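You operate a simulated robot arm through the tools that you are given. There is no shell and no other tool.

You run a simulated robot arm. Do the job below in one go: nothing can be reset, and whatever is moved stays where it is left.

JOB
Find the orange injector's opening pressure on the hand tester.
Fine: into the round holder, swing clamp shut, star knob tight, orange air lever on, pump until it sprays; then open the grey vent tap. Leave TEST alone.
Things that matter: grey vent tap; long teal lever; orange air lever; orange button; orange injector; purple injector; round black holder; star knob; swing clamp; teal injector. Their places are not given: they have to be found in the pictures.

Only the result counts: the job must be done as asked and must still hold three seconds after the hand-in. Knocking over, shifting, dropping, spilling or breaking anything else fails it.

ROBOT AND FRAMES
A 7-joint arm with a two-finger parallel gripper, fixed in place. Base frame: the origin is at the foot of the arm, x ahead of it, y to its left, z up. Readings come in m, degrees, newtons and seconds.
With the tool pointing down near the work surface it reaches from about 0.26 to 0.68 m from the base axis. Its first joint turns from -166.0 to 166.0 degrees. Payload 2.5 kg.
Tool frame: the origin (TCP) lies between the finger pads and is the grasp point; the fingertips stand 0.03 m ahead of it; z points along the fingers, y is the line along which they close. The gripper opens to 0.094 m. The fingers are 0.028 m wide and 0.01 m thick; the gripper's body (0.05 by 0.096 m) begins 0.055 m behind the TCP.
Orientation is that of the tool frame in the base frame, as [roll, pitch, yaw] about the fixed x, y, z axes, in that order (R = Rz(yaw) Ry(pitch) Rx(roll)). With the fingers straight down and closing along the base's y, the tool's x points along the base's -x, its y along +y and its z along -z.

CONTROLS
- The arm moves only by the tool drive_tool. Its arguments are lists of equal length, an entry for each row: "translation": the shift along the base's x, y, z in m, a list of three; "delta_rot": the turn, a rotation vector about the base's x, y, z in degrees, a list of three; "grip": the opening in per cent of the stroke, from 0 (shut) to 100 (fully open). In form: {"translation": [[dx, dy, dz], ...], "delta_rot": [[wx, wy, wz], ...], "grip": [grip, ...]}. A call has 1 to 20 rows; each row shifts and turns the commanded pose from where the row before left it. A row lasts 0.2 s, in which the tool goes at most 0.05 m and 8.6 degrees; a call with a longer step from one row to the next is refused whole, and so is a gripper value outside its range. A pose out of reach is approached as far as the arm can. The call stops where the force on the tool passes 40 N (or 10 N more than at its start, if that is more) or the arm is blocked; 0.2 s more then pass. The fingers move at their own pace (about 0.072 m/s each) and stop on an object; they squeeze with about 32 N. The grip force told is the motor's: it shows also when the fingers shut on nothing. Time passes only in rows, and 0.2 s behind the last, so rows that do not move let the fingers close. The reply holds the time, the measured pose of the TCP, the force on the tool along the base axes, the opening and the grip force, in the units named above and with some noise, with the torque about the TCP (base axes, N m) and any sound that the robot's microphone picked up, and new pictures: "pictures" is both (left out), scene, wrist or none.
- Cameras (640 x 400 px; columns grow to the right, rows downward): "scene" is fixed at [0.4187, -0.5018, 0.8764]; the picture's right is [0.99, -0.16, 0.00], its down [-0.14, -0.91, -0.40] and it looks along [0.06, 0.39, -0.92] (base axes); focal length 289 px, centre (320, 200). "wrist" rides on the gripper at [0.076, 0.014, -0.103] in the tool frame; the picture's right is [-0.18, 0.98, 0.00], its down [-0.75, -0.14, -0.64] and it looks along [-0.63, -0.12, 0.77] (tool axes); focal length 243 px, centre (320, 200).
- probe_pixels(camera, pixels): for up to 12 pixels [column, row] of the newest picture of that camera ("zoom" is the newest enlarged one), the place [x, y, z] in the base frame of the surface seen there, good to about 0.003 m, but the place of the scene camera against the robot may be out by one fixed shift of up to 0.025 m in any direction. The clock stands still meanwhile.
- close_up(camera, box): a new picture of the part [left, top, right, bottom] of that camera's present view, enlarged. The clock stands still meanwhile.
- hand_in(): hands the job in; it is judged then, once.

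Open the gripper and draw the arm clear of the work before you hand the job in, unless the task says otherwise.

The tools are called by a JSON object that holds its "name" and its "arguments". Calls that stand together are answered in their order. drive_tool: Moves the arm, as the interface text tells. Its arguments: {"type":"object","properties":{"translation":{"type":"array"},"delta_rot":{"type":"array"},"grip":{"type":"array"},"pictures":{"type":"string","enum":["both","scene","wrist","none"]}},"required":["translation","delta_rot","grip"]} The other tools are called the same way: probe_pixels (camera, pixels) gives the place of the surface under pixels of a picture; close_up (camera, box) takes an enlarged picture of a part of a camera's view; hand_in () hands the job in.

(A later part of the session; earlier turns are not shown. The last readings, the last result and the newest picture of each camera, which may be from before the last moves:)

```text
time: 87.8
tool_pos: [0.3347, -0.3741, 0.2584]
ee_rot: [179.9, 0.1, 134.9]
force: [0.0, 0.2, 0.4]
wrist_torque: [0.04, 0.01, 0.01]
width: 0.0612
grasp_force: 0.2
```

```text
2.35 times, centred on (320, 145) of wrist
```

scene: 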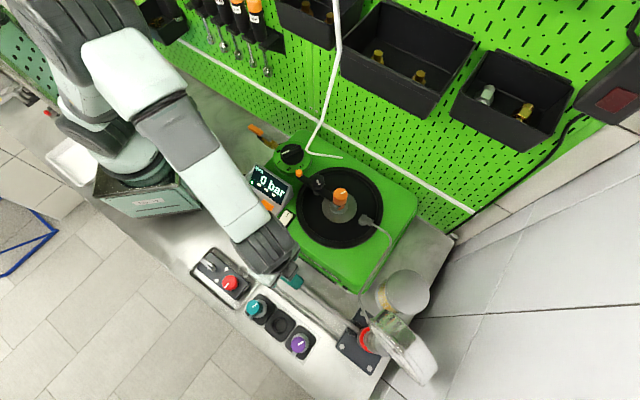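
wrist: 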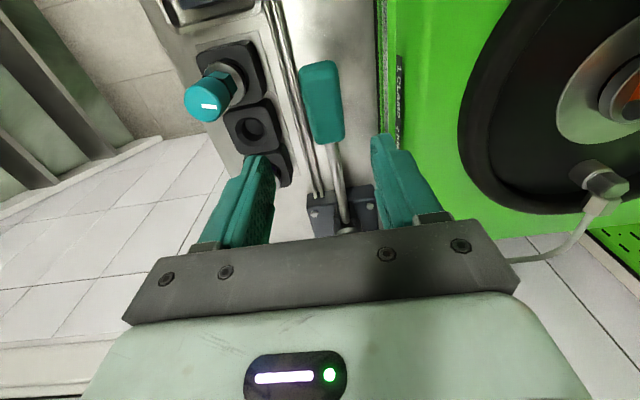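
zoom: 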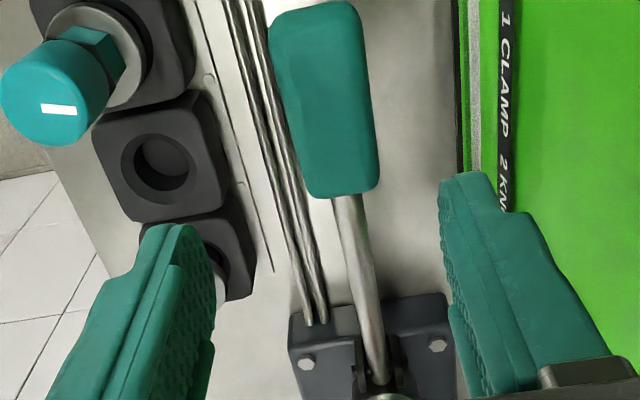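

The lever's grip is centred between the open fingers. I'll lower onto it to z≈0.139, shifting slightly outward along the lever.

{"name": "drive_tool", "arguments": {"translation": [[-0.004, 0.004, -0.04], [0, 0, -0.04], [0, 0, -0.025], [0, 0, -0.014], [0, 0, 0], [0, 0, 0]], "delta_rot": [[0, 0, 0], [0, 0, 0], [0, 0, 0], [0, 0, 0], [0, 0, 0], [0, 0, 0]], "grip": [65, 65, 65, 65, 65, 65], "pictures": "wrist"}}

{"name": "close_up", "arguments": {"camera": "wrist", "box": [200, 80, 440, 250]}}

```text
time: 89.2
tool_pos: [0.3295, -0.3696, 0.1391]
ee_rot: [179.8, 0.2, 134.9]
force: [-0.2, 0.7, 0.6]
wrist_torque: [-0.02, 0.03, 0.01]
width: 0.061
grasp_force: 0.0
```

wrist: 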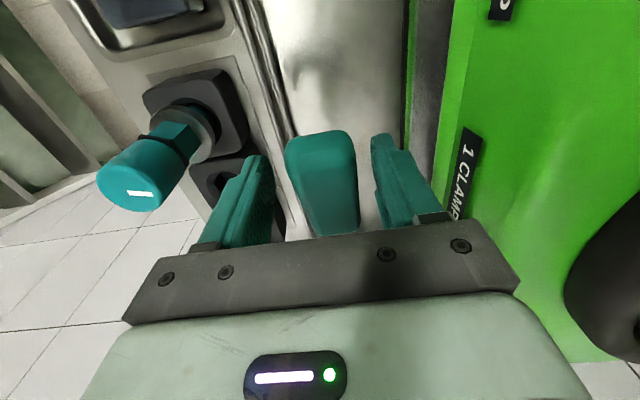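

```text
2.35 times, centred on (320, 165) of wrist
```

zoom: 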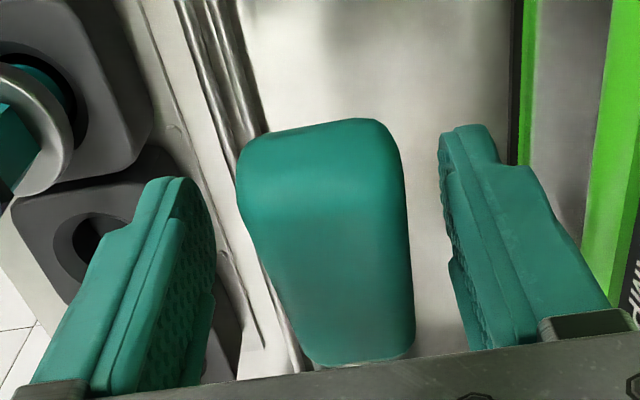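

The teal grip sits between the pads. I'll close on it.

{"name": "drive_tool", "arguments": {"translation": [[0, 0, 0], [0, 0, 0], [0, 0, 0]], "delta_rot": [[0, 0, 0], [0, 0, 0], [0, 0, 0]], "grip": [15, 15, 15], "pictures": "wrist"}}

```text
time: 90.0
tool_pos: [0.3321, -0.3674, 0.1391]
ee_rot: [179.7, 0.1, 135.0]
force: [22.5, 18.0, -2.7]
wrist_torque: [-0.11, 0.15, -0.26]
width: 0.0382
grasp_force: 44.6
```

wrist: 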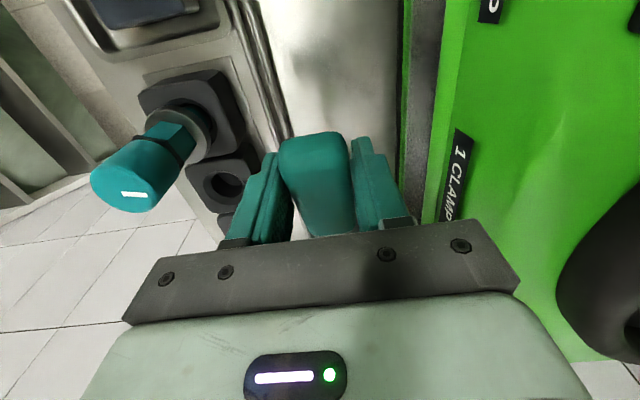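

Gripped (width 0.038), with a 29 N side load toward 45°. I'll centre by 2 mm, then begin pressing the lever down along its arc.

{"name": "drive_tool", "arguments": {"translation": [[0.0014, 0.0014, 0], [-0.0027, 0.0027, -0.0132], [-0.0021, 0.0021, -0.0133], [0, 0, 0]], "delta_rot": [[0, 0, 0], [-2.475, -2.475, 0], [-2.475, -2.475, 0], [0, 0, 0]], "grip": [15, 15, 15, 15]}}

```text
time: 91.0
tool_pos: [0.327, -0.3615, 0.1148]
ee_rot: [179.9, 6.9, 135.2]
force: [18.3, 21.0, -4.9]
wrist_torque: [0.84, 1.19, -0.22]
width: 0.0383
grasp_force: 44.7
```

scene: 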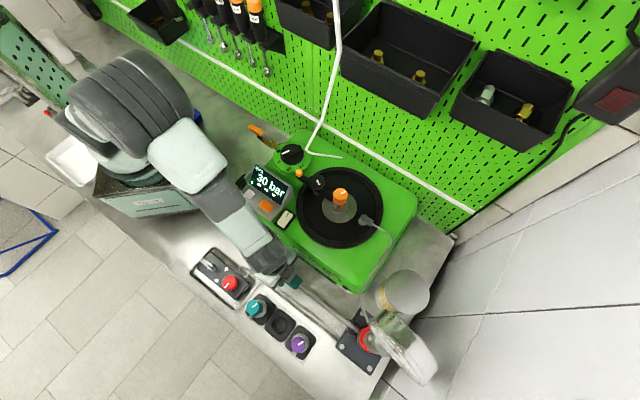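
wrist: 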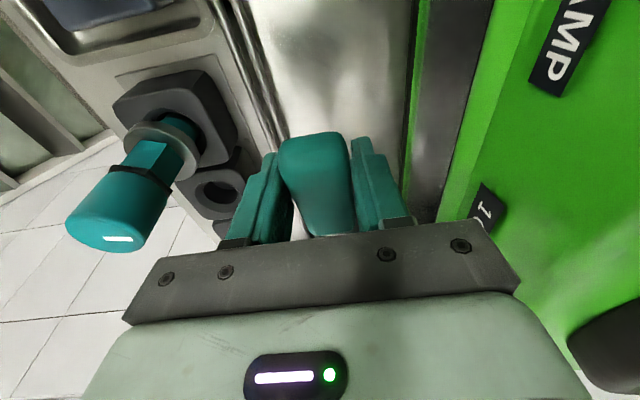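

The display reads 30 bar, so pumping works. I'll correct the remaining side load and press on down.

{"name": "drive_tool", "arguments": {"translation": [[0.0015, 0.0015, 0], [-0.0014, 0.0014, -0.0134], [-0.0009, 0.0009, -0.0135], [0, 0, 0]], "delta_rot": [[0, 0, 0], [-2.475, -2.475, 0], [-2.475, -2.475, 0], [0, 0, 0]], "grip": [15, 15, 15, 15]}}

{"name": "close_up", "arguments": {"camera": "scene", "box": [230, 150, 400, 260]}}

```text
time: 92.0
tool_pos: [0.3226, -0.3594, 0.0845]
ee_rot: [179.9, 13.5, 134.9]
force: [-14.6, 29.5, 3.0]
wrist_torque: [0.28, 0.14, 0.44]
width: 0.0382
grasp_force: 45.0
```

scene: 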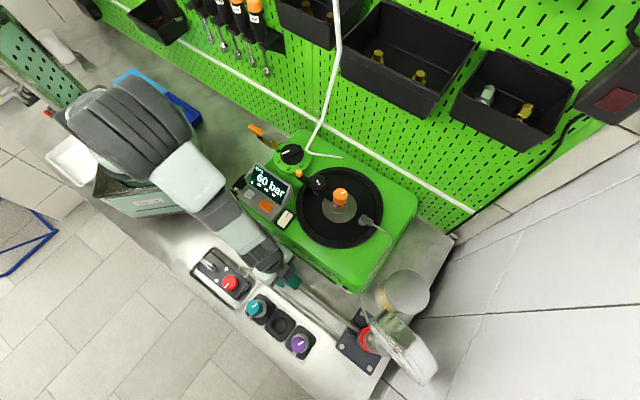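
wrist: 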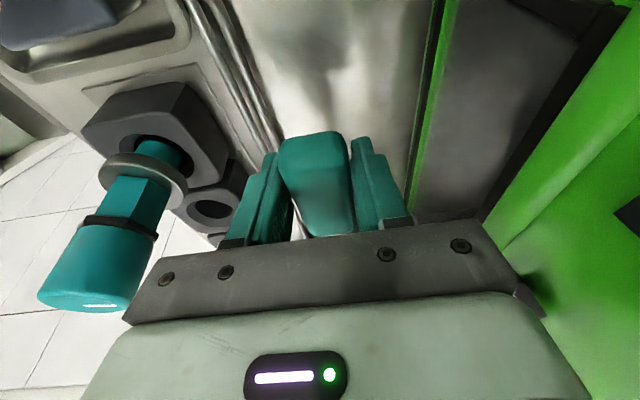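

```text
3.64 times, centred on (315, 205) of scene
```

zoom: 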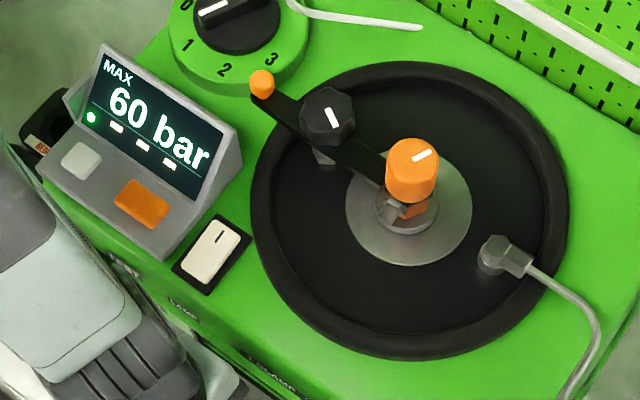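

60 bar now. The load shows I should move ~2 mm further outward along the lever; I'll correct and continue pressing.

{"name": "drive_tool", "arguments": {"translation": [[-0.0012, 0.002, 0], [-0.0004, 0.0004, -0.0136], [0.0, 0.0, -0.0136], [0, 0, 0]], "delta_rot": [[0, 0, 0], [-2.475, -2.475, 0], [-2.475, -2.475, 0], [0, 0, 0]], "grip": [15, 15, 15, 15]}}

{"name": "close_up", "arguments": {"camera": "scene", "box": [230, 150, 400, 260]}}

```text
time: 92.7
tool_pos: [0.3227, -0.3586, 0.0713]
ee_rot: [179.8, 18.7, 134.9]
force: [-4.7, 4.9, 15.6]
wrist_torque: [0.13, -0.22, 0.2]
width: 0.0382
grasp_force: 45.6
stopped in row 3: the force on the tool passed its limit at 80 N (the readings are from after the stop); the commanded pose is now the measured one
```

scene: 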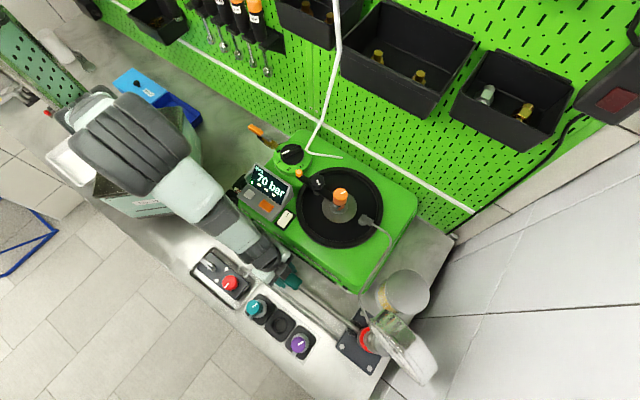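
wrist: 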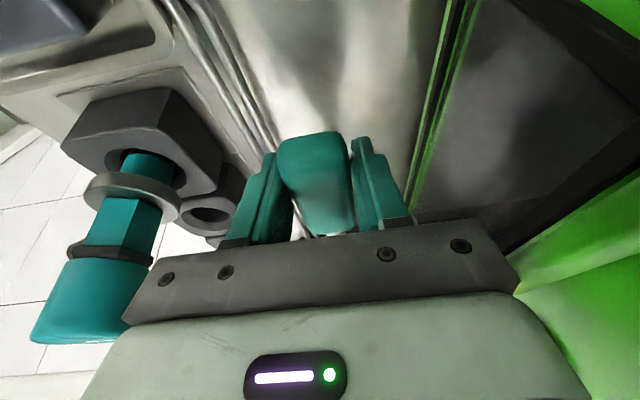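

```text
3.64 times, centred on (315, 205) of scene
```

zoom: 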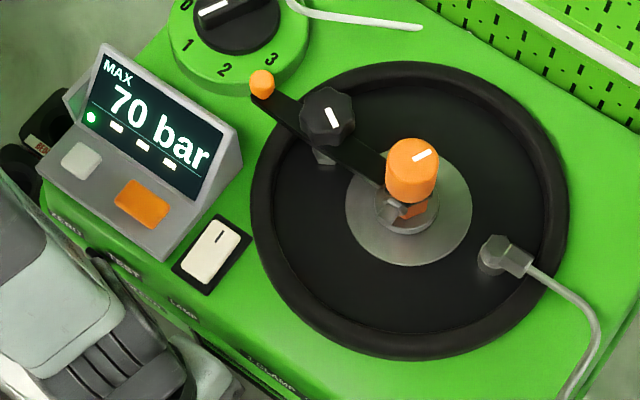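

The lever reached its bottom stop (80 N spike) with 70 bar on the display. I'll raise it back up along the same arc for another stroke.

{"name": "drive_tool", "arguments": {"translation": [[0.0003, -0.0003, 0.0136], [0.0009, -0.0009, 0.0135], [0.0014, -0.0014, 0.0134], [0.0021, -0.0021, 0.0133], [0.0021, -0.0021, 0.011], [0, 0, 0]], "delta_rot": [[2.475, 2.475, 0], [2.475, 2.475, 0], [2.475, 2.475, 0], [2.475, 2.475, 0], [2.2, 2.2, 0], [0, 0, 0]], "grip": [15, 15, 15, 15, 15, 15]}}

{"name": "close_up", "arguments": {"camera": "scene", "box": [230, 150, 400, 260]}}

```text
time: 94.1
tool_pos: [0.3301, -0.3662, 0.1352]
ee_rot: [179.8, 1.7, 134.8]
force: [2.6, -3.7, -1.4]
wrist_torque: [0.02, 0.03, 0.18]
width: 0.0385
grasp_force: 45.0
```

scene: 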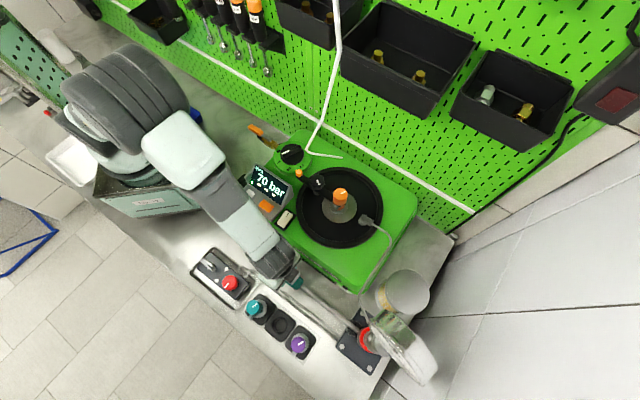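
wrist: 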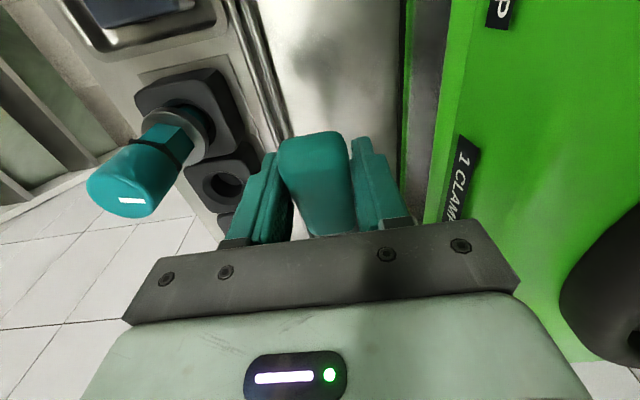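

```text
3.64 times, centred on (315, 205) of scene
```

zoom: 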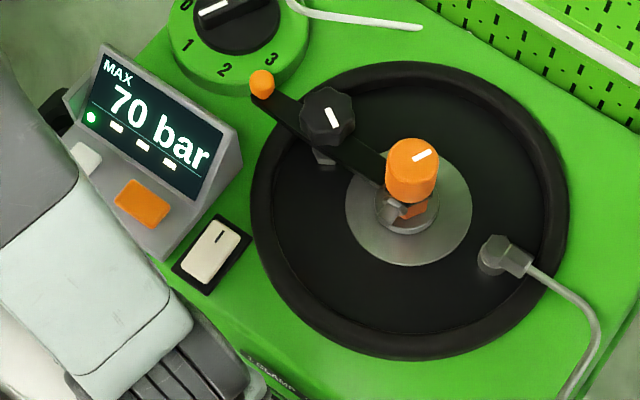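

Pressure held at 70 bar on the upstroke. Second down stroke, stopping just short of the bottom.

{"name": "drive_tool", "arguments": {"translation": [[-0.0024, 0.0024, -0.0125], [-0.0018, 0.0018, -0.0125], [-0.0013, 0.0013, -0.0125], [-0.0008, 0.0008, -0.0125], [-0.0002, 0.0002, -0.011], [0, 0, 0]], "delta_rot": [[-2.26, -2.26, 0], [-2.26, -2.26, 0], [-2.26, -2.26, 0], [-2.26, -2.26, 0], [-2.0, -2.0, 0], [0, 0, 0]], "grip": [15, 15, 15, 15, 15, 15], "pictures": "scene"}}

{"name": "close_up", "arguments": {"camera": "scene", "box": [230, 150, 400, 260]}}

```text
time: 95.5
tool_pos: [0.3226, -0.3578, 0.0749]
ee_rot: [179.8, 17.3, 134.8]
force: [6.6, -11.2, -2.6]
wrist_torque: [0.53, 0.69, 0.46]
width: 0.0382
grasp_force: 44.9
```

scene: 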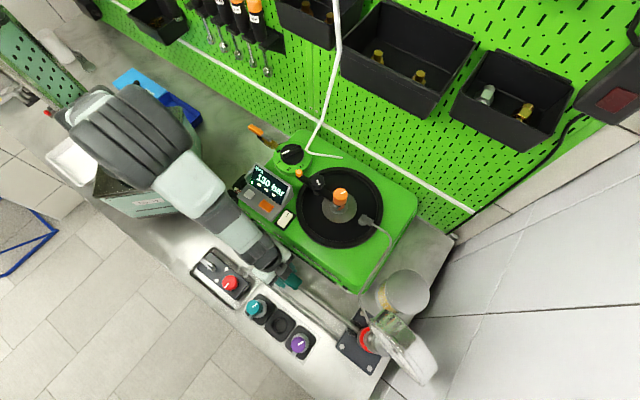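

```text
3.64 times, centred on (315, 205) of scene
```

zoom: 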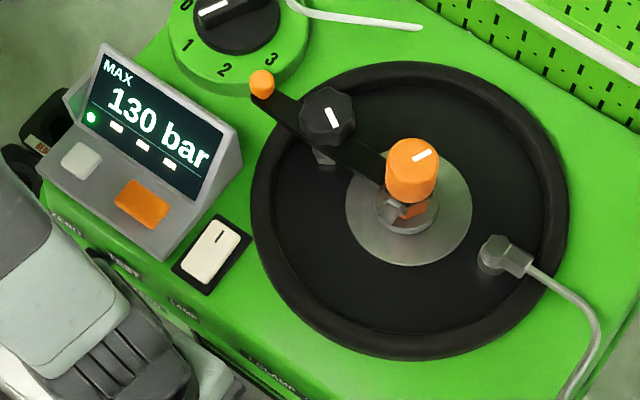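

130 bar now, forces small. I'll raise the lever and stroke down again.

{"name": "drive_tool", "arguments": {"translation": [[0.0002, -0.0002, 0.011], [0.0008, -0.0008, 0.0125], [0.0013, -0.0013, 0.0125], [0.0018, -0.0018, 0.0125], [0.0024, -0.0024, 0.0125], [0, 0, 0]], "delta_rot": [[2.0, 2.0, 0], [2.26, 2.26, 0], [2.26, 2.26, 0], [2.26, 2.26, 0], [2.26, 2.26, 0], [0, 0, 0]], "grip": [15, 15, 15, 15, 15, 15], "pictures": "none"}}

{"name": "drive_tool", "arguments": {"translation": [[-0.0024, 0.0024, -0.0125], [-0.0018, 0.0018, -0.0125], [-0.0013, 0.0013, -0.0125], [0, 0, 0]], "delta_rot": [[-2.26, -2.26, 0], [-2.26, -2.26, 0], [-2.26, -2.26, 0], [0, 0, 0]], "grip": [15, 15, 15, 15], "pictures": "scene"}}

{"name": "close_up", "arguments": {"camera": "scene", "box": [230, 150, 400, 260]}}

```text
time: 96.9
tool_pos: [0.3307, -0.3667, 0.136]
ee_rot: [179.9, 1.9, 134.8]
force: [28.0, -21.3, -14.2]
wrist_torque: [0.52, 0.72, 0.28]
width: 0.0385
grasp_force: 44.8
```

```text
time: 97.9
tool_pos: [0.3234, -0.3595, 0.0993]
ee_rot: [180.0, 11.5, 134.8]
force: [9.4, -18.4, 3.5]
wrist_torque: [-0.81, -0.95, 0.62]
width: 0.0384
grasp_force: 45.1
```

scene: 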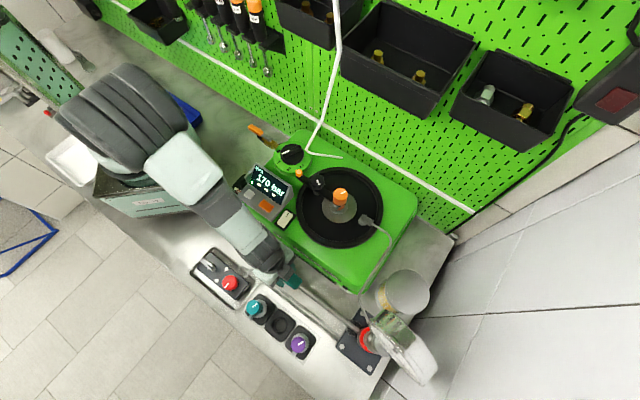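

```text
3.64 times, centred on (315, 205) of scene
```

zoom: 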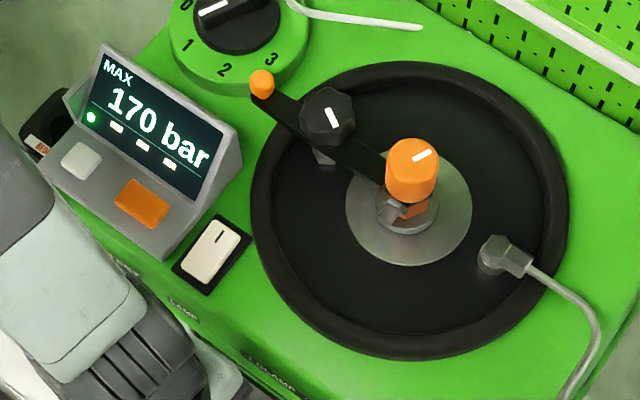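

170 bar and no spray yet. I'll finish this stroke with a small inward correction.

{"name": "drive_tool", "arguments": {"translation": [[-0.0001, 0.0001, -0.0125], [0.0004, -0.0004, -0.011], [0, 0, 0]], "delta_rot": [[-2.26, -2.26, 0], [-2.0, -2.0, 0], [0, 0, 0]], "grip": [15, 15, 15], "pictures": "scene"}}

{"name": "close_up", "arguments": {"camera": "scene", "box": [230, 150, 400, 260]}}

```text
time: 98.7
tool_pos: [0.3239, -0.3572, 0.0724]
ee_rot: [179.8, 16.9, 134.7]
force: [-4.1, -4.7, 2.7]
wrist_torque: [-0.09, -0.16, 0.32]
width: 0.0386
grasp_force: 45.1
```

scene: 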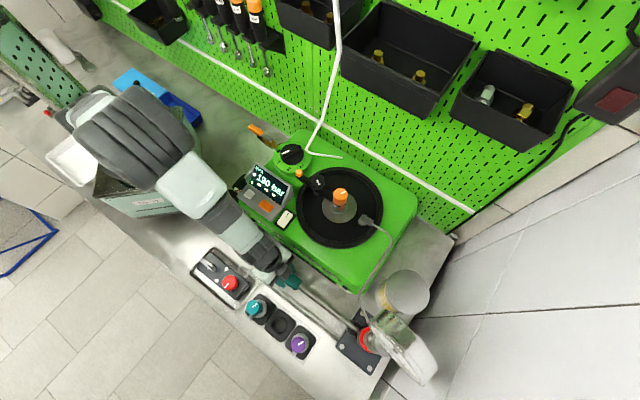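

```text
3.64 times, centred on (315, 205) of scene
```

zoom: 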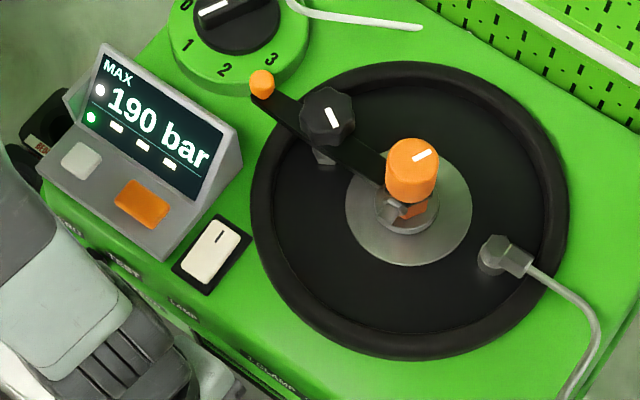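

190 bar, and a white dot has appeared next to the reading. I'll look closely at the display, the holder, and the analog gauge.

{"name": "close_up", "arguments": {"camera": "scene", "box": [240, 155, 300, 215]}}

{"name": "close_up", "arguments": {"camera": "scene", "box": [300, 165, 390, 235]}}

{"name": "close_up", "arguments": {"camera": "scene", "box": [340, 270, 450, 390]}}

```text
6.67 times, centred on (270, 185) of scene
```

zoom: 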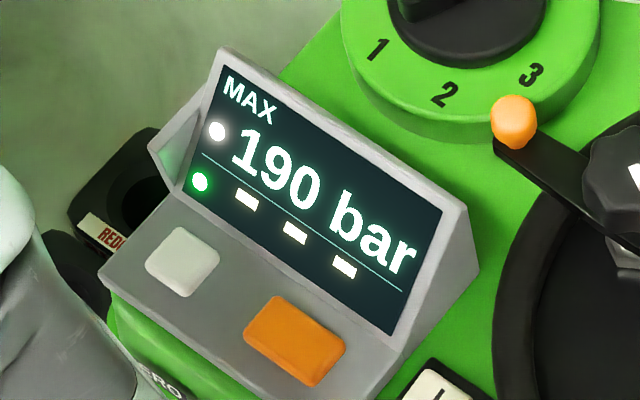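

```text
5.71 times, centred on (345, 200) of scene
```

zoom: 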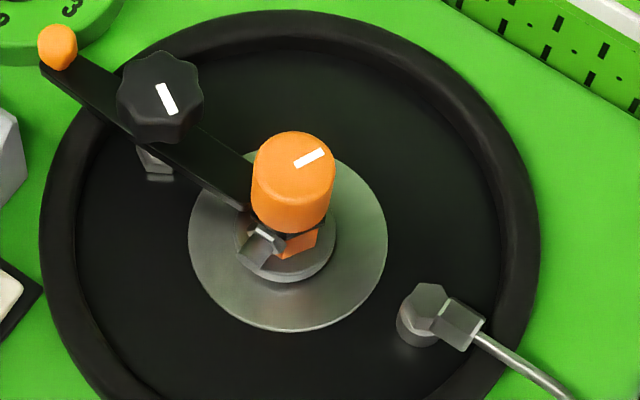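

```text
3.33 times, centred on (395, 330) of scene
```

zoom: 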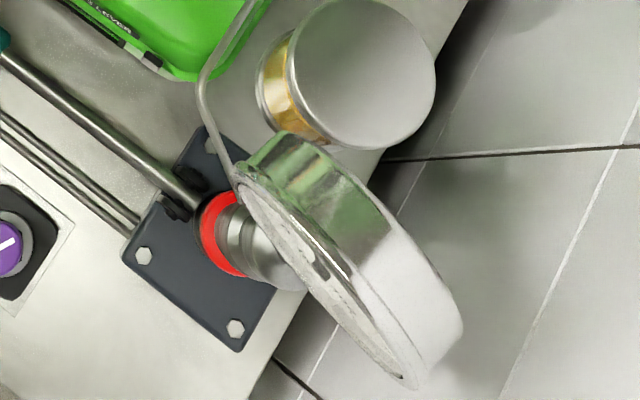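

The white dot may mean an opening event, but no sound was reported. I'll raise the lever and press a partial stroke to see whether MAX stays at 190 or climbs.

{"name": "drive_tool", "arguments": {"translation": [[0.0, -0.0, 0.011], [0.0006, -0.0006, 0.0125], [0.0013, -0.0013, 0.0125], [0.0018, -0.0018, 0.0125], [0.0022, -0.0022, 0.0125], [0, 0, 0]], "delta_rot": [[2.0, 2.0, 0], [2.26, 2.26, 0], [2.26, 2.26, 0], [2.26, 2.26, 0], [2.26, 2.26, 0], [0, 0, 0]], "grip": [15, 15, 15, 15, 15, 15], "pictures": "scene"}}

{"name": "close_up", "arguments": {"camera": "scene", "box": [240, 155, 300, 215]}}

```text
time: 100.1
tool_pos: [0.33, -0.3645, 0.1356]
ee_rot: [179.9, 1.7, 134.8]
force: [3.5, -9.5, -0.9]
wrist_torque: [-0.23, -0.26, 0.58]
width: 0.0383
grasp_force: 44.7
```

scene: 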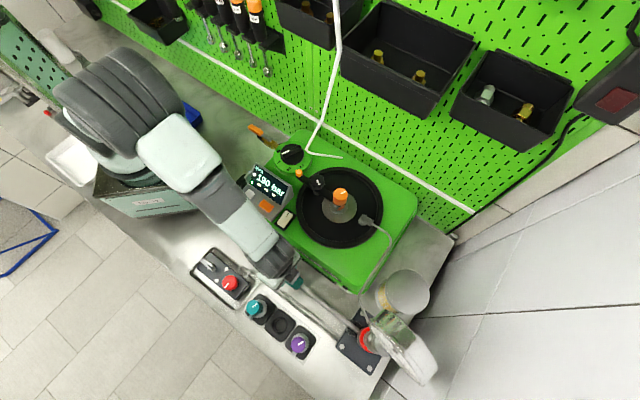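

```text
6.67 times, centred on (270, 185) of scene
```

zoom: 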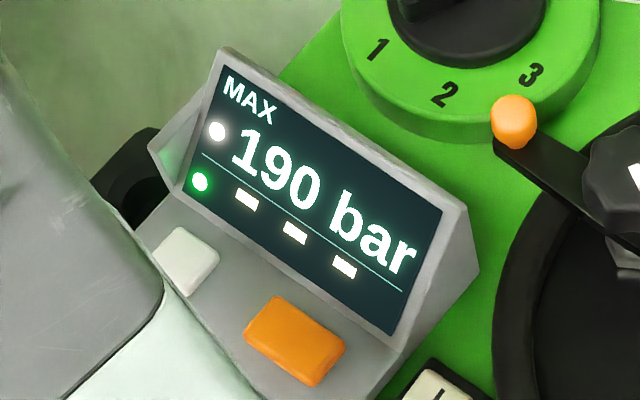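

Reading stays at 190 with the white dot on. I'll press a partial stroke (about +25 bar worth) and compare.

{"name": "drive_tool", "arguments": {"translation": [[-0.0022, 0.0022, -0.0125], [-0.0018, 0.0018, -0.0125], [0, 0, 0]], "delta_rot": [[-2.26, -2.26, 0], [-2.26, -2.26, 0], [0, 0, 0]], "grip": [15, 15, 15], "pictures": "scene"}}

{"name": "close_up", "arguments": {"camera": "scene", "box": [230, 150, 400, 260]}}

```text
time: 100.9
tool_pos: [0.325, -0.3615, 0.1085]
ee_rot: [179.9, 7.7, 134.7]
force: [-25.5, 2.8, 8.3]
wrist_torque: [-0.63, -0.68, 0.38]
width: 0.0382
grasp_force: 44.9
```

scene: 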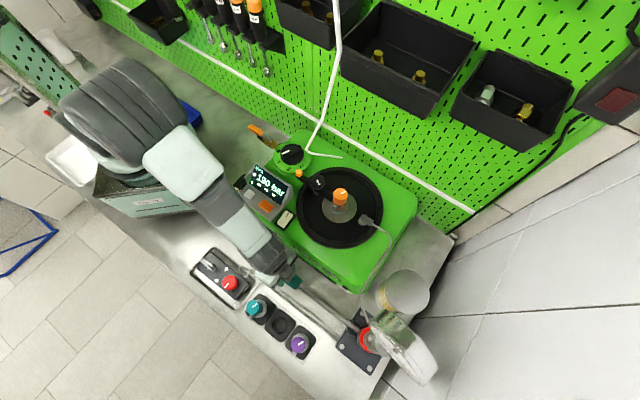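

```text
3.64 times, centred on (315, 205) of scene
```

zoom: 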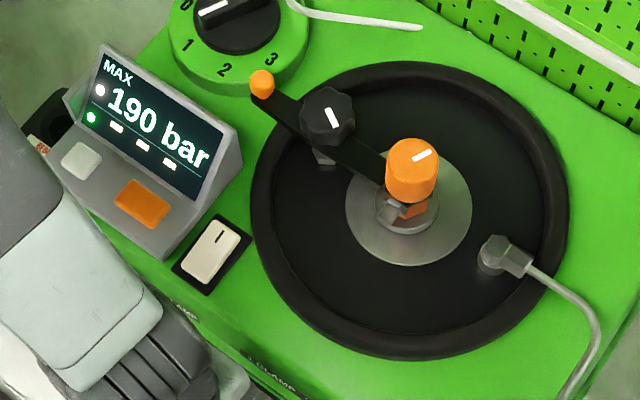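

MAX stays at 190 bar despite more pumping, so the injector opened at 190 bar. I'll raise the lever back to the top, release it, and lift clear.

{"name": "drive_tool", "arguments": {"translation": [[0.0006, -0.0008, 0.0125], [0.0022, -0.0022, 0.0125], [0, 0, 0], [0, 0, 0], [0, 0, 0], [0, 0, 0.03], [0, 0, 0.04], [0, 0, 0.045], [0, 0, 0.045], [0, 0, 0.04], [0, 0, 0]], "delta_rot": [[2.26, 2.26, 0], [2.26, 2.26, 0], [0, 0, 0], [0, 0, 0], [0, 0, 0], [0, 0, 0], [0, 0, 0], [0, 0, 0], [0, 0, 0], [0, 0, 0], [0, 0, 0]], "grip": [15, 15, 15, 70, 70, 70, 70, 70, 70, 70, 70]}}

{"name": "close_up", "arguments": {"camera": "scene", "box": [185, 240, 265, 300]}}

{"name": "close_up", "arguments": {"camera": "scene", "box": [240, 155, 300, 215]}}

```text
time: 103.3
tool_pos: [0.3277, -0.3651, 0.3327]
ee_rot: [-180.0, 1.7, 134.9]
force: [0.2, 0.3, -0.7]
wrist_torque: [-0.02, -0.01, 0.01]
width: 0.0659
grasp_force: 0.1
```

scene: 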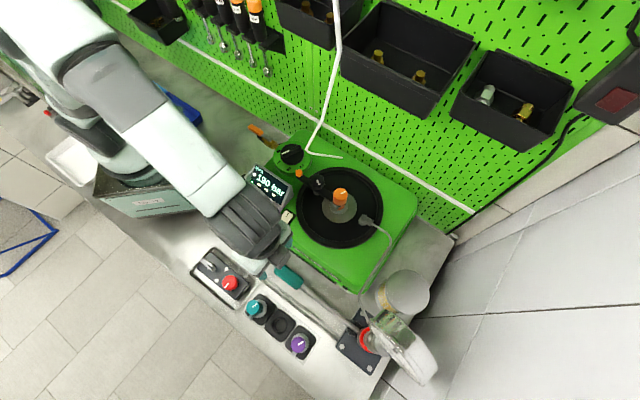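
wrist: 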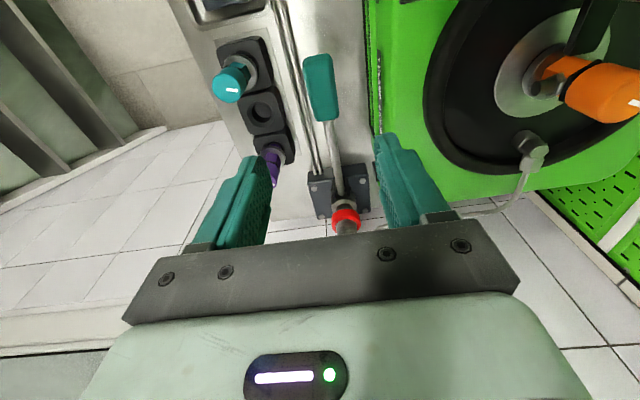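

```text
6.67 times, centred on (225, 270) of scene
```

zoom: 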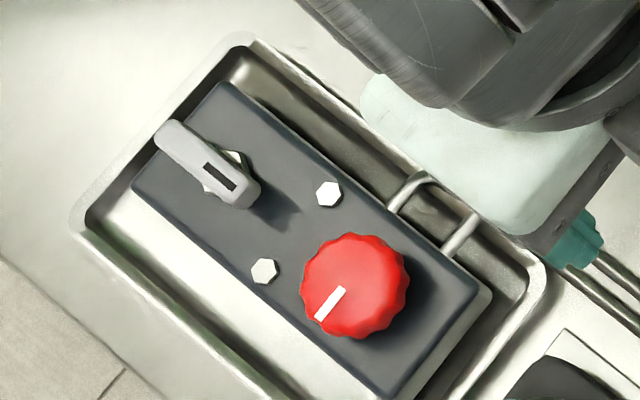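

```text
6.67 times, centred on (270, 185) of scene
```

zoom: 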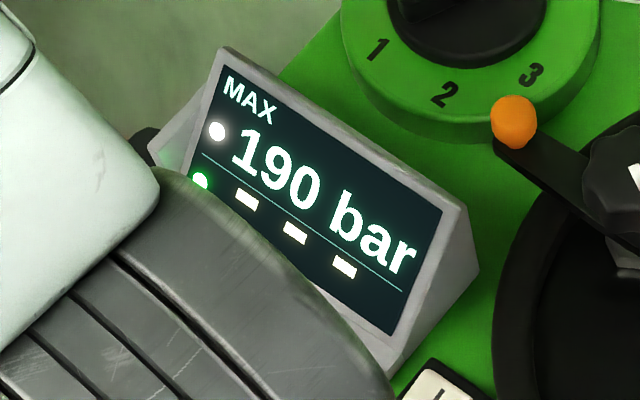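

The lever is released, raised as found, and MAX holds 190 bar. Now the grey vent tap on the block at about scene (213,268): I'll move over it for a close wrist view.

{"name": "drive_tool", "arguments": {"translation": [[-0.038, 0.013, 0], [-0.038, 0.013, 0], [-0.038, 0.013, 0], [-0.038, 0.013, -0.01], [-0.034, 0.01, -0.02], [0, 0, 0]], "delta_rot": [[0, 0, 0], [0, 0, 0], [0, 0, 0], [0, 0, 0], [0, 0, 0], [0, 0, 0]], "grip": [70, 70, 70, 70, 70, 70]}}

{"name": "close_up", "arguments": {"camera": "wrist", "box": [220, 10, 420, 160]}}

```text
time: 104.7
tool_pos: [0.1441, -0.3005, 0.3025]
ee_rot: [180.0, 1.6, 134.8]
force: [-0.1, 0.1, 0.7]
wrist_torque: [-0.01, -0.03, -0.01]
width: 0.066
grasp_force: 0.0
```

scene: 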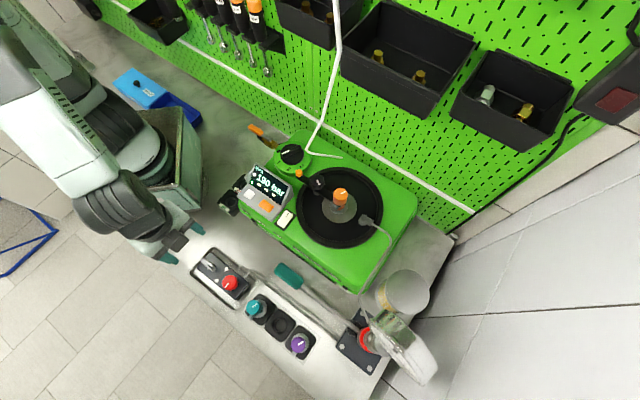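
wrist: 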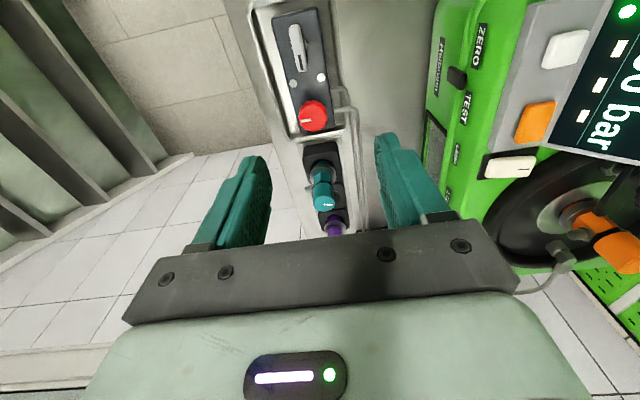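

```text
2.67 times, centred on (320, 85) of wrist
```

zoom: 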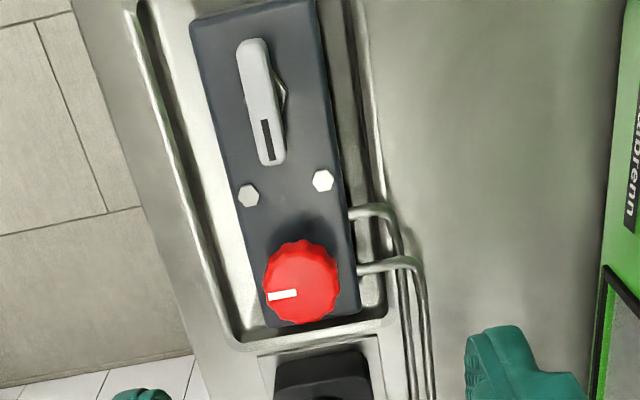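

The tap is a grey bar handle around wrist (298,48), with a dark mark toward the red knob and a hex under its middle. I'll zoom and probe.

{"name": "close_up", "arguments": {"camera": "wrist", "box": [270, 15, 340, 85]}}

{"name": "probe_pixels", "arguments": {"camera": "wrist", "pixels": [[294, 30], [298, 45], [301, 58], [301, 68], [306, 48], [285, 50], [320, 60], [313, 115], [321, 77], [292, 81], [330, 40], [275, 30]]}}

```text
5.71 times, centred on (305, 50) of wrist
```

zoom: 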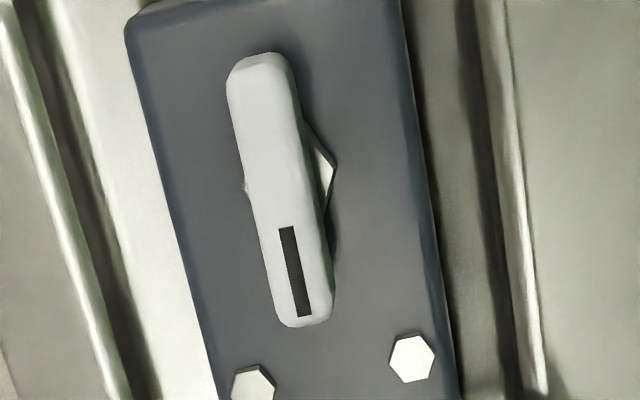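

```text
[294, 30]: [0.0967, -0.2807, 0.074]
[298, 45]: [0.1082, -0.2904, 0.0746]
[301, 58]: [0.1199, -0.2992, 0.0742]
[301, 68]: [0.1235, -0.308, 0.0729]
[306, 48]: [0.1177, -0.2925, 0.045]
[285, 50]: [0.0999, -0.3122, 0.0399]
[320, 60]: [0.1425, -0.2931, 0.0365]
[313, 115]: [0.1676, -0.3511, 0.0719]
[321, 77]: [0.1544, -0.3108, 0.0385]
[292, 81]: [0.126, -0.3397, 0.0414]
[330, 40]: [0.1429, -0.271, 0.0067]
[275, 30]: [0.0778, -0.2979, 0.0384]
```

The tap's pivot is at its bar's middle, about (0.1105,-0.2945), bar along 135°/315°, top z≈0.0745. My fingers already close across it, so I'll move above it and check alignment.

{"name": "drive_tool", "arguments": {"translation": [[-0.0168, 0.003, -0.03], [-0.0168, 0.003, -0.04], [0, 0, -0.045], [0, 0, -0.04], [0, 0, 0], [0, 0, 0]], "delta_rot": [[1.2, 1.2, 0], [0, 0, 0], [0, 0, 0], [0, 0, 0], [0, 0, 0], [0, 0, 0]], "grip": [60, 60, 60, 60, 60, 60]}}

{"name": "close_up", "arguments": {"camera": "wrist", "box": [200, 60, 440, 230]}}

```text
time: 106.1
tool_pos: [0.1099, -0.2958, 0.1467]
ee_rot: [180.0, -0.2, 134.8]
force: [0.1, 1.3, -0.3]
wrist_torque: [-0.01, 0.01, 0.02]
width: 0.0564
grasp_force: 0.1
```

scene: 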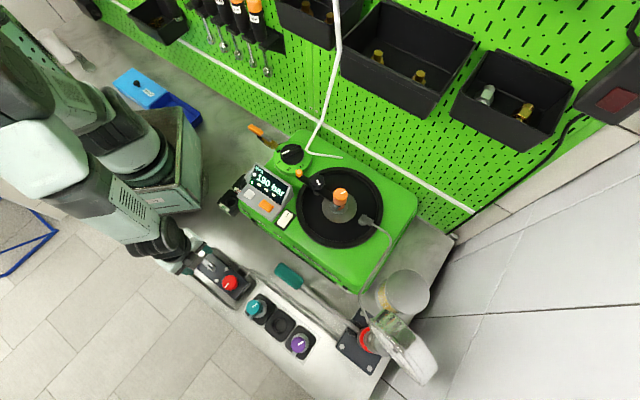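
wrist: 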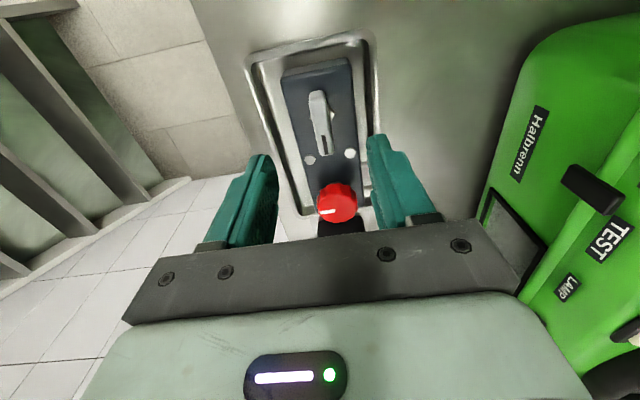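

```text
2.35 times, centred on (320, 145) of wrist
```

zoom: 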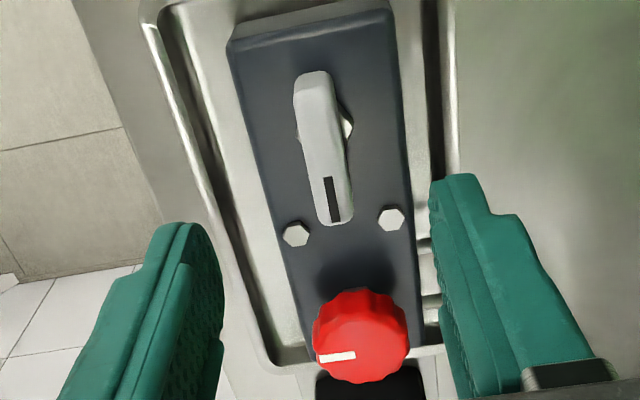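

The tap bar is centred between the fingers. I'll descend to z≈0.083 and grip it.

{"name": "drive_tool", "arguments": {"translation": [[-0.002, 0.002, -0.03], [0, 0, -0.02], [0, 0, -0.0135], [0, 0, 0], [0, 0, 0]], "delta_rot": [[0, 0, 0], [0, 0, 0], [0, 0, 0], [0, 0, 0], [0, 0, 0]], "grip": [60, 60, 60, 60, 60], "pictures": "wrist"}}

{"name": "close_up", "arguments": {"camera": "wrist", "box": [200, 80, 440, 250]}}

```text
time: 107.3
tool_pos: [0.1086, -0.2934, 0.0843]
ee_rot: [179.9, -0.2, 134.8]
force: [0.2, 0.5, 0.3]
wrist_torque: [-0.01, 0.0, 0.01]
width: 0.0565
grasp_force: 0.1
```

wrist: 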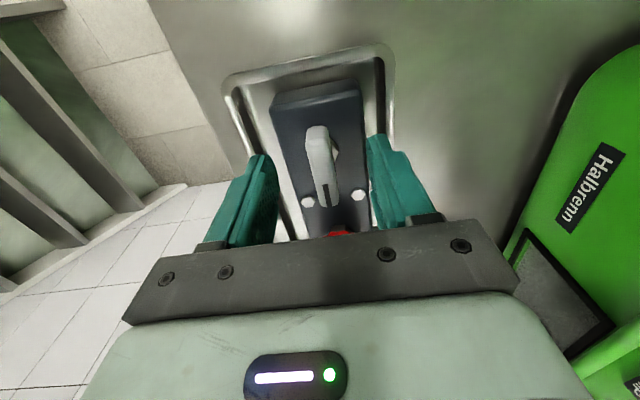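

```text
2.35 times, centred on (320, 165) of wrist
```

zoom: 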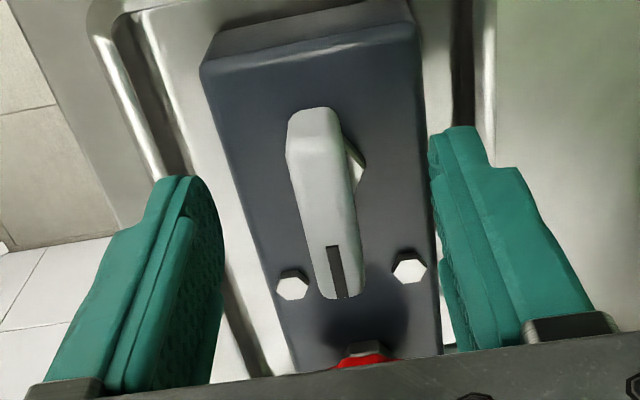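

The bar is between the pads. I'll close on it.

{"name": "drive_tool", "arguments": {"translation": [[0, 0, -0.001], [0, 0, 0], [0, 0, 0], [0, 0, 0]], "delta_rot": [[0, 0, 0], [0, 0, 0], [0, 0, 0], [0, 0, 0]], "grip": [5, 5, 5, 5], "pictures": "wrist"}}

{"name": "close_up", "arguments": {"camera": "wrist", "box": [200, 80, 440, 250]}}

```text
time: 108.3
tool_pos: [0.1099, -0.2938, 0.0851]
ee_rot: [179.7, -0.2, 135.0]
force: [22.0, 14.4, 5.8]
wrist_torque: [0.06, -0.14, 0.07]
width: 0.013
grasp_force: 44.9
```

wrist: 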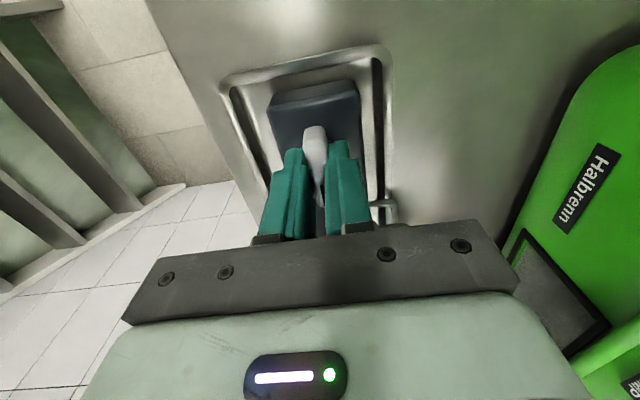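

```text
2.35 times, centred on (320, 165) of wrist
```

zoom: 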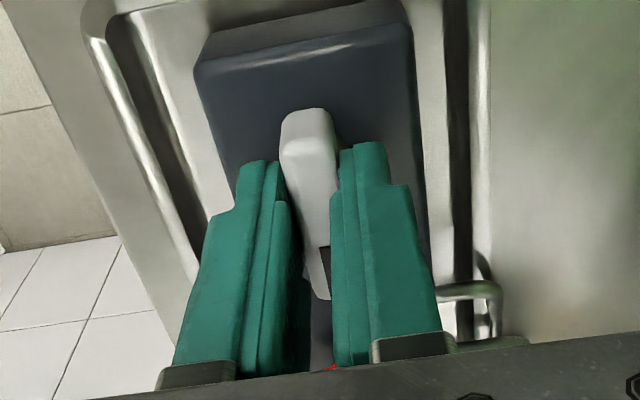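

Gripped (width 0.013). I'll ease the side load and try a small counter-clockwise turn, reading the torque.

{"name": "drive_tool", "arguments": {"translation": [[0.001, 0.001, 0], [0, 0, 0], [0, 0, 0]], "delta_rot": [[0, 0, 0], [0, 0, 4], [0, 0, 4]], "grip": [5, 5, 5], "pictures": "wrist"}}

```text
time: 109.1
tool_pos: [0.1091, -0.2938, 0.0851]
ee_rot: [179.9, -0.1, 142.4]
force: [3.2, -1.5, -6.2]
wrist_torque: [0.32, 0.79, 0.01]
width: 0.0129
grasp_force: 45.3
stopped in row 3: the force on the tool passed its limit at 42 N (the readings are from after the stop); the commanded pose is now the measured one
```

wrist: 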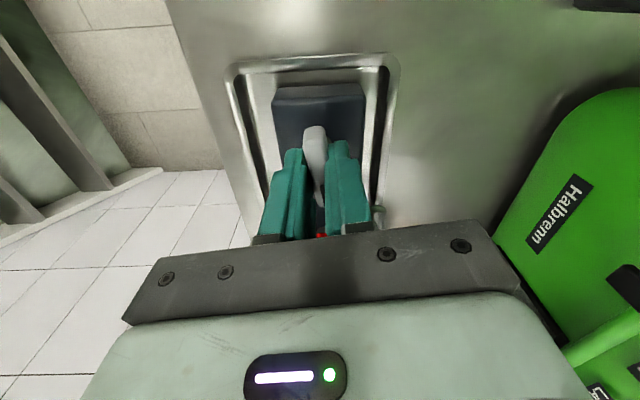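

The bar follows the fingers so far (7°), with an unclear force spike. Another small CCW step to see whether it's moving freely.

{"name": "drive_tool", "arguments": {"translation": [[0, 0, 0]], "delta_rot": [[0, 0, 4]], "grip": [5], "pictures": "wrist"}}

{"name": "drive_tool", "arguments": {"translation": [[0, 0, 0]], "delta_rot": [[0, 0, 4]], "grip": [5], "pictures": "wrist"}}

{"name": "close_up", "arguments": {"camera": "wrist", "box": [200, 80, 440, 250]}}

```text
time: 109.5
tool_pos: [0.1092, -0.2937, 0.0842]
ee_rot: [179.9, -0.2, 146.3]
force: [-2.3, 1.5, -16.6]
wrist_torque: [-0.86, -0.97, 0.0]
width: 0.0128
grasp_force: 45.4
```

wrist: 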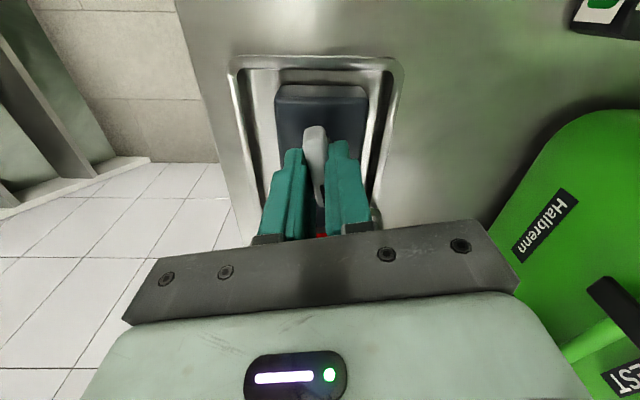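

```text
time: 109.9
tool_pos: [0.1097, -0.2941, 0.0859]
ee_rot: [179.9, -0.3, 150.4]
force: [-6.2, -1.7, -30.8]
wrist_torque: [-0.77, -0.68, -0.01]
width: 0.013
grasp_force: 44.9
```

wrist: 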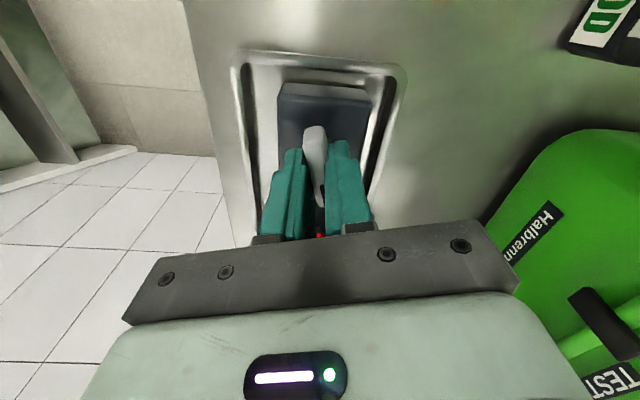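

```text
2.35 times, centred on (320, 165) of wrist
```

zoom: 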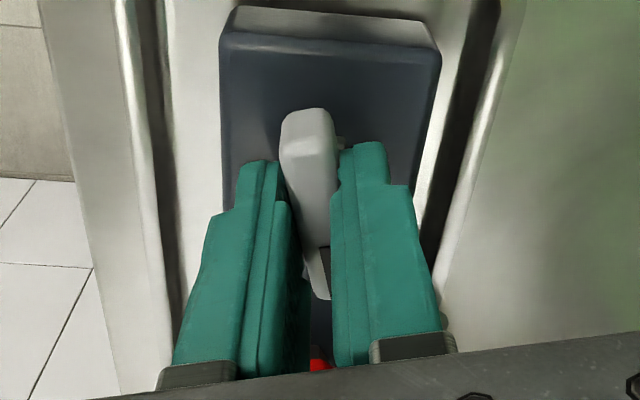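

The bar turns freely counter-clockwise (no z-torque), now 15°. I'll relieve the vertical load and continue.

{"name": "drive_tool", "arguments": {"translation": [[0, 0, -0.0008], [0, 0, 0], [0, 0, 0], [0, 0, 0]], "delta_rot": [[0, 0, 0], [0, 0, 5], [0, 0, 5], [0, 0, 5]], "grip": [5, 5, 5, 5], "pictures": "none"}}

{"name": "drive_tool", "arguments": {"translation": [[0, 0, 0], [0, 0, 0], [0, 0, 0]], "delta_rot": [[0, 0, 5], [0, 0, 5], [0, 0, 5]], "grip": [5, 5, 5], "pictures": "wrist"}}

{"name": "close_up", "arguments": {"camera": "wrist", "box": [200, 80, 440, 250]}}

```text
time: 110.9
tool_pos: [0.1089, -0.2945, 0.085]
ee_rot: [-180.0, -0.2, 165.2]
force: [-8.8, 2.9, 34.1]
wrist_torque: [-0.24, -0.55, -0.03]
width: 0.0129
grasp_force: 44.9
```

```text
time: 111.7
tool_pos: [0.109, -0.2969, 0.0839]
ee_rot: [179.8, -0.2, -179.6]
force: [-11.6, -4.6, 32.8]
wrist_torque: [-0.25, -0.46, -0.03]
width: 0.0129
grasp_force: 44.6
```

wrist: 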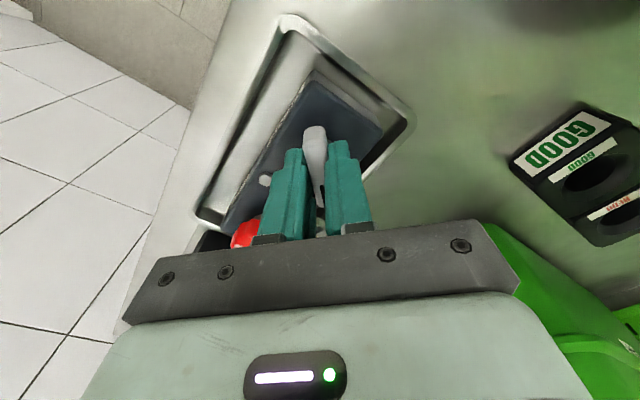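

```text
2.35 times, centred on (320, 165) of wrist
```

zoom: 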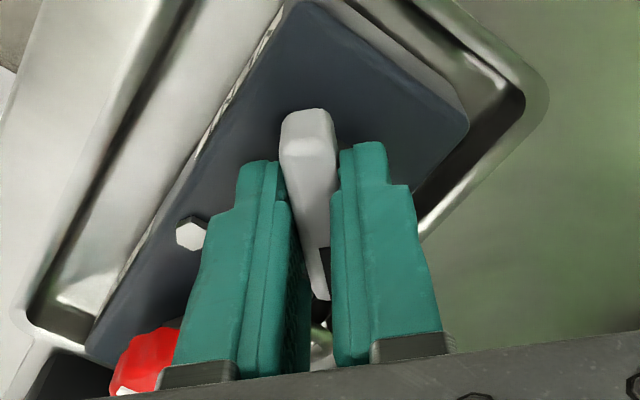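

The tap has turned 45° with the fingers. I'll raise slightly to relieve 33 N and continue to 90°.

{"name": "drive_tool", "arguments": {"translation": [[0.0005, 0.0003, 0.0008], [0, 0, 0], [0, 0, 0], [0, 0, 0]], "delta_rot": [[0, 0, 0], [0, 0, 5], [0, 0, 5], [0, 0, 5]], "grip": [5, 5, 5, 5], "pictures": "none"}}

{"name": "drive_tool", "arguments": {"translation": [[0, 0, 0], [0, 0, 0], [0, 0, 0]], "delta_rot": [[0, 0, 5], [0, 0, 5], [0, 0, 5]], "grip": [5, 5, 5], "pictures": "wrist"}}

{"name": "close_up", "arguments": {"camera": "wrist", "box": [200, 80, 440, 250]}}

```text
time: 112.7
tool_pos: [0.1094, -0.2967, 0.0838]
ee_rot: [-179.9, -0.4, -164.7]
force: [-20.9, -32.6, -12.5]
wrist_torque: [-0.63, 0.87, -0.13]
width: 0.0132
grasp_force: 44.9
```

```text
time: 113.5
tool_pos: [0.1115, -0.2935, 0.0844]
ee_rot: [-179.9, 0.0, -149.2]
force: [14.8, -10.5, 1.5]
wrist_torque: [0.1, 0.14, -0.1]
width: 0.0154
grasp_force: 8.9
```

wrist: 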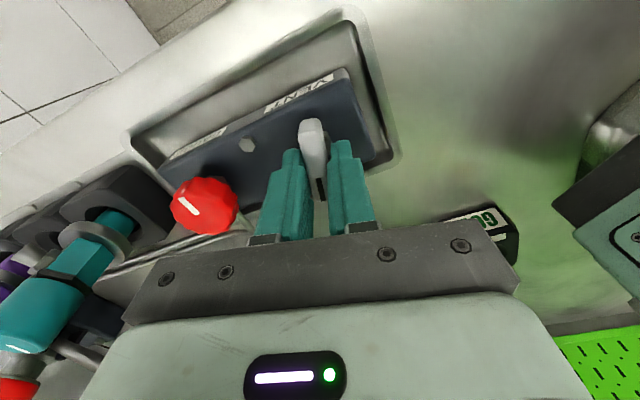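

```text
2.35 times, centred on (320, 165) of wrist
```

zoom: 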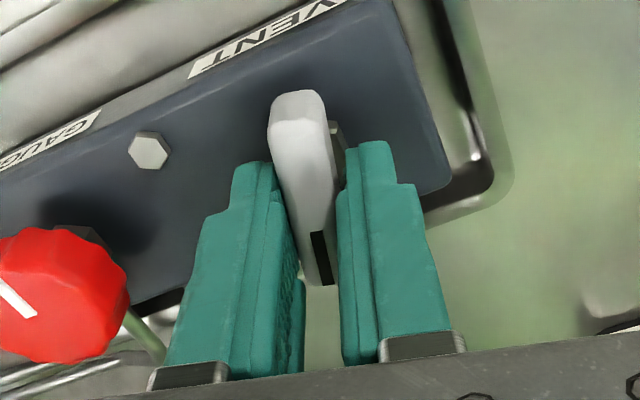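

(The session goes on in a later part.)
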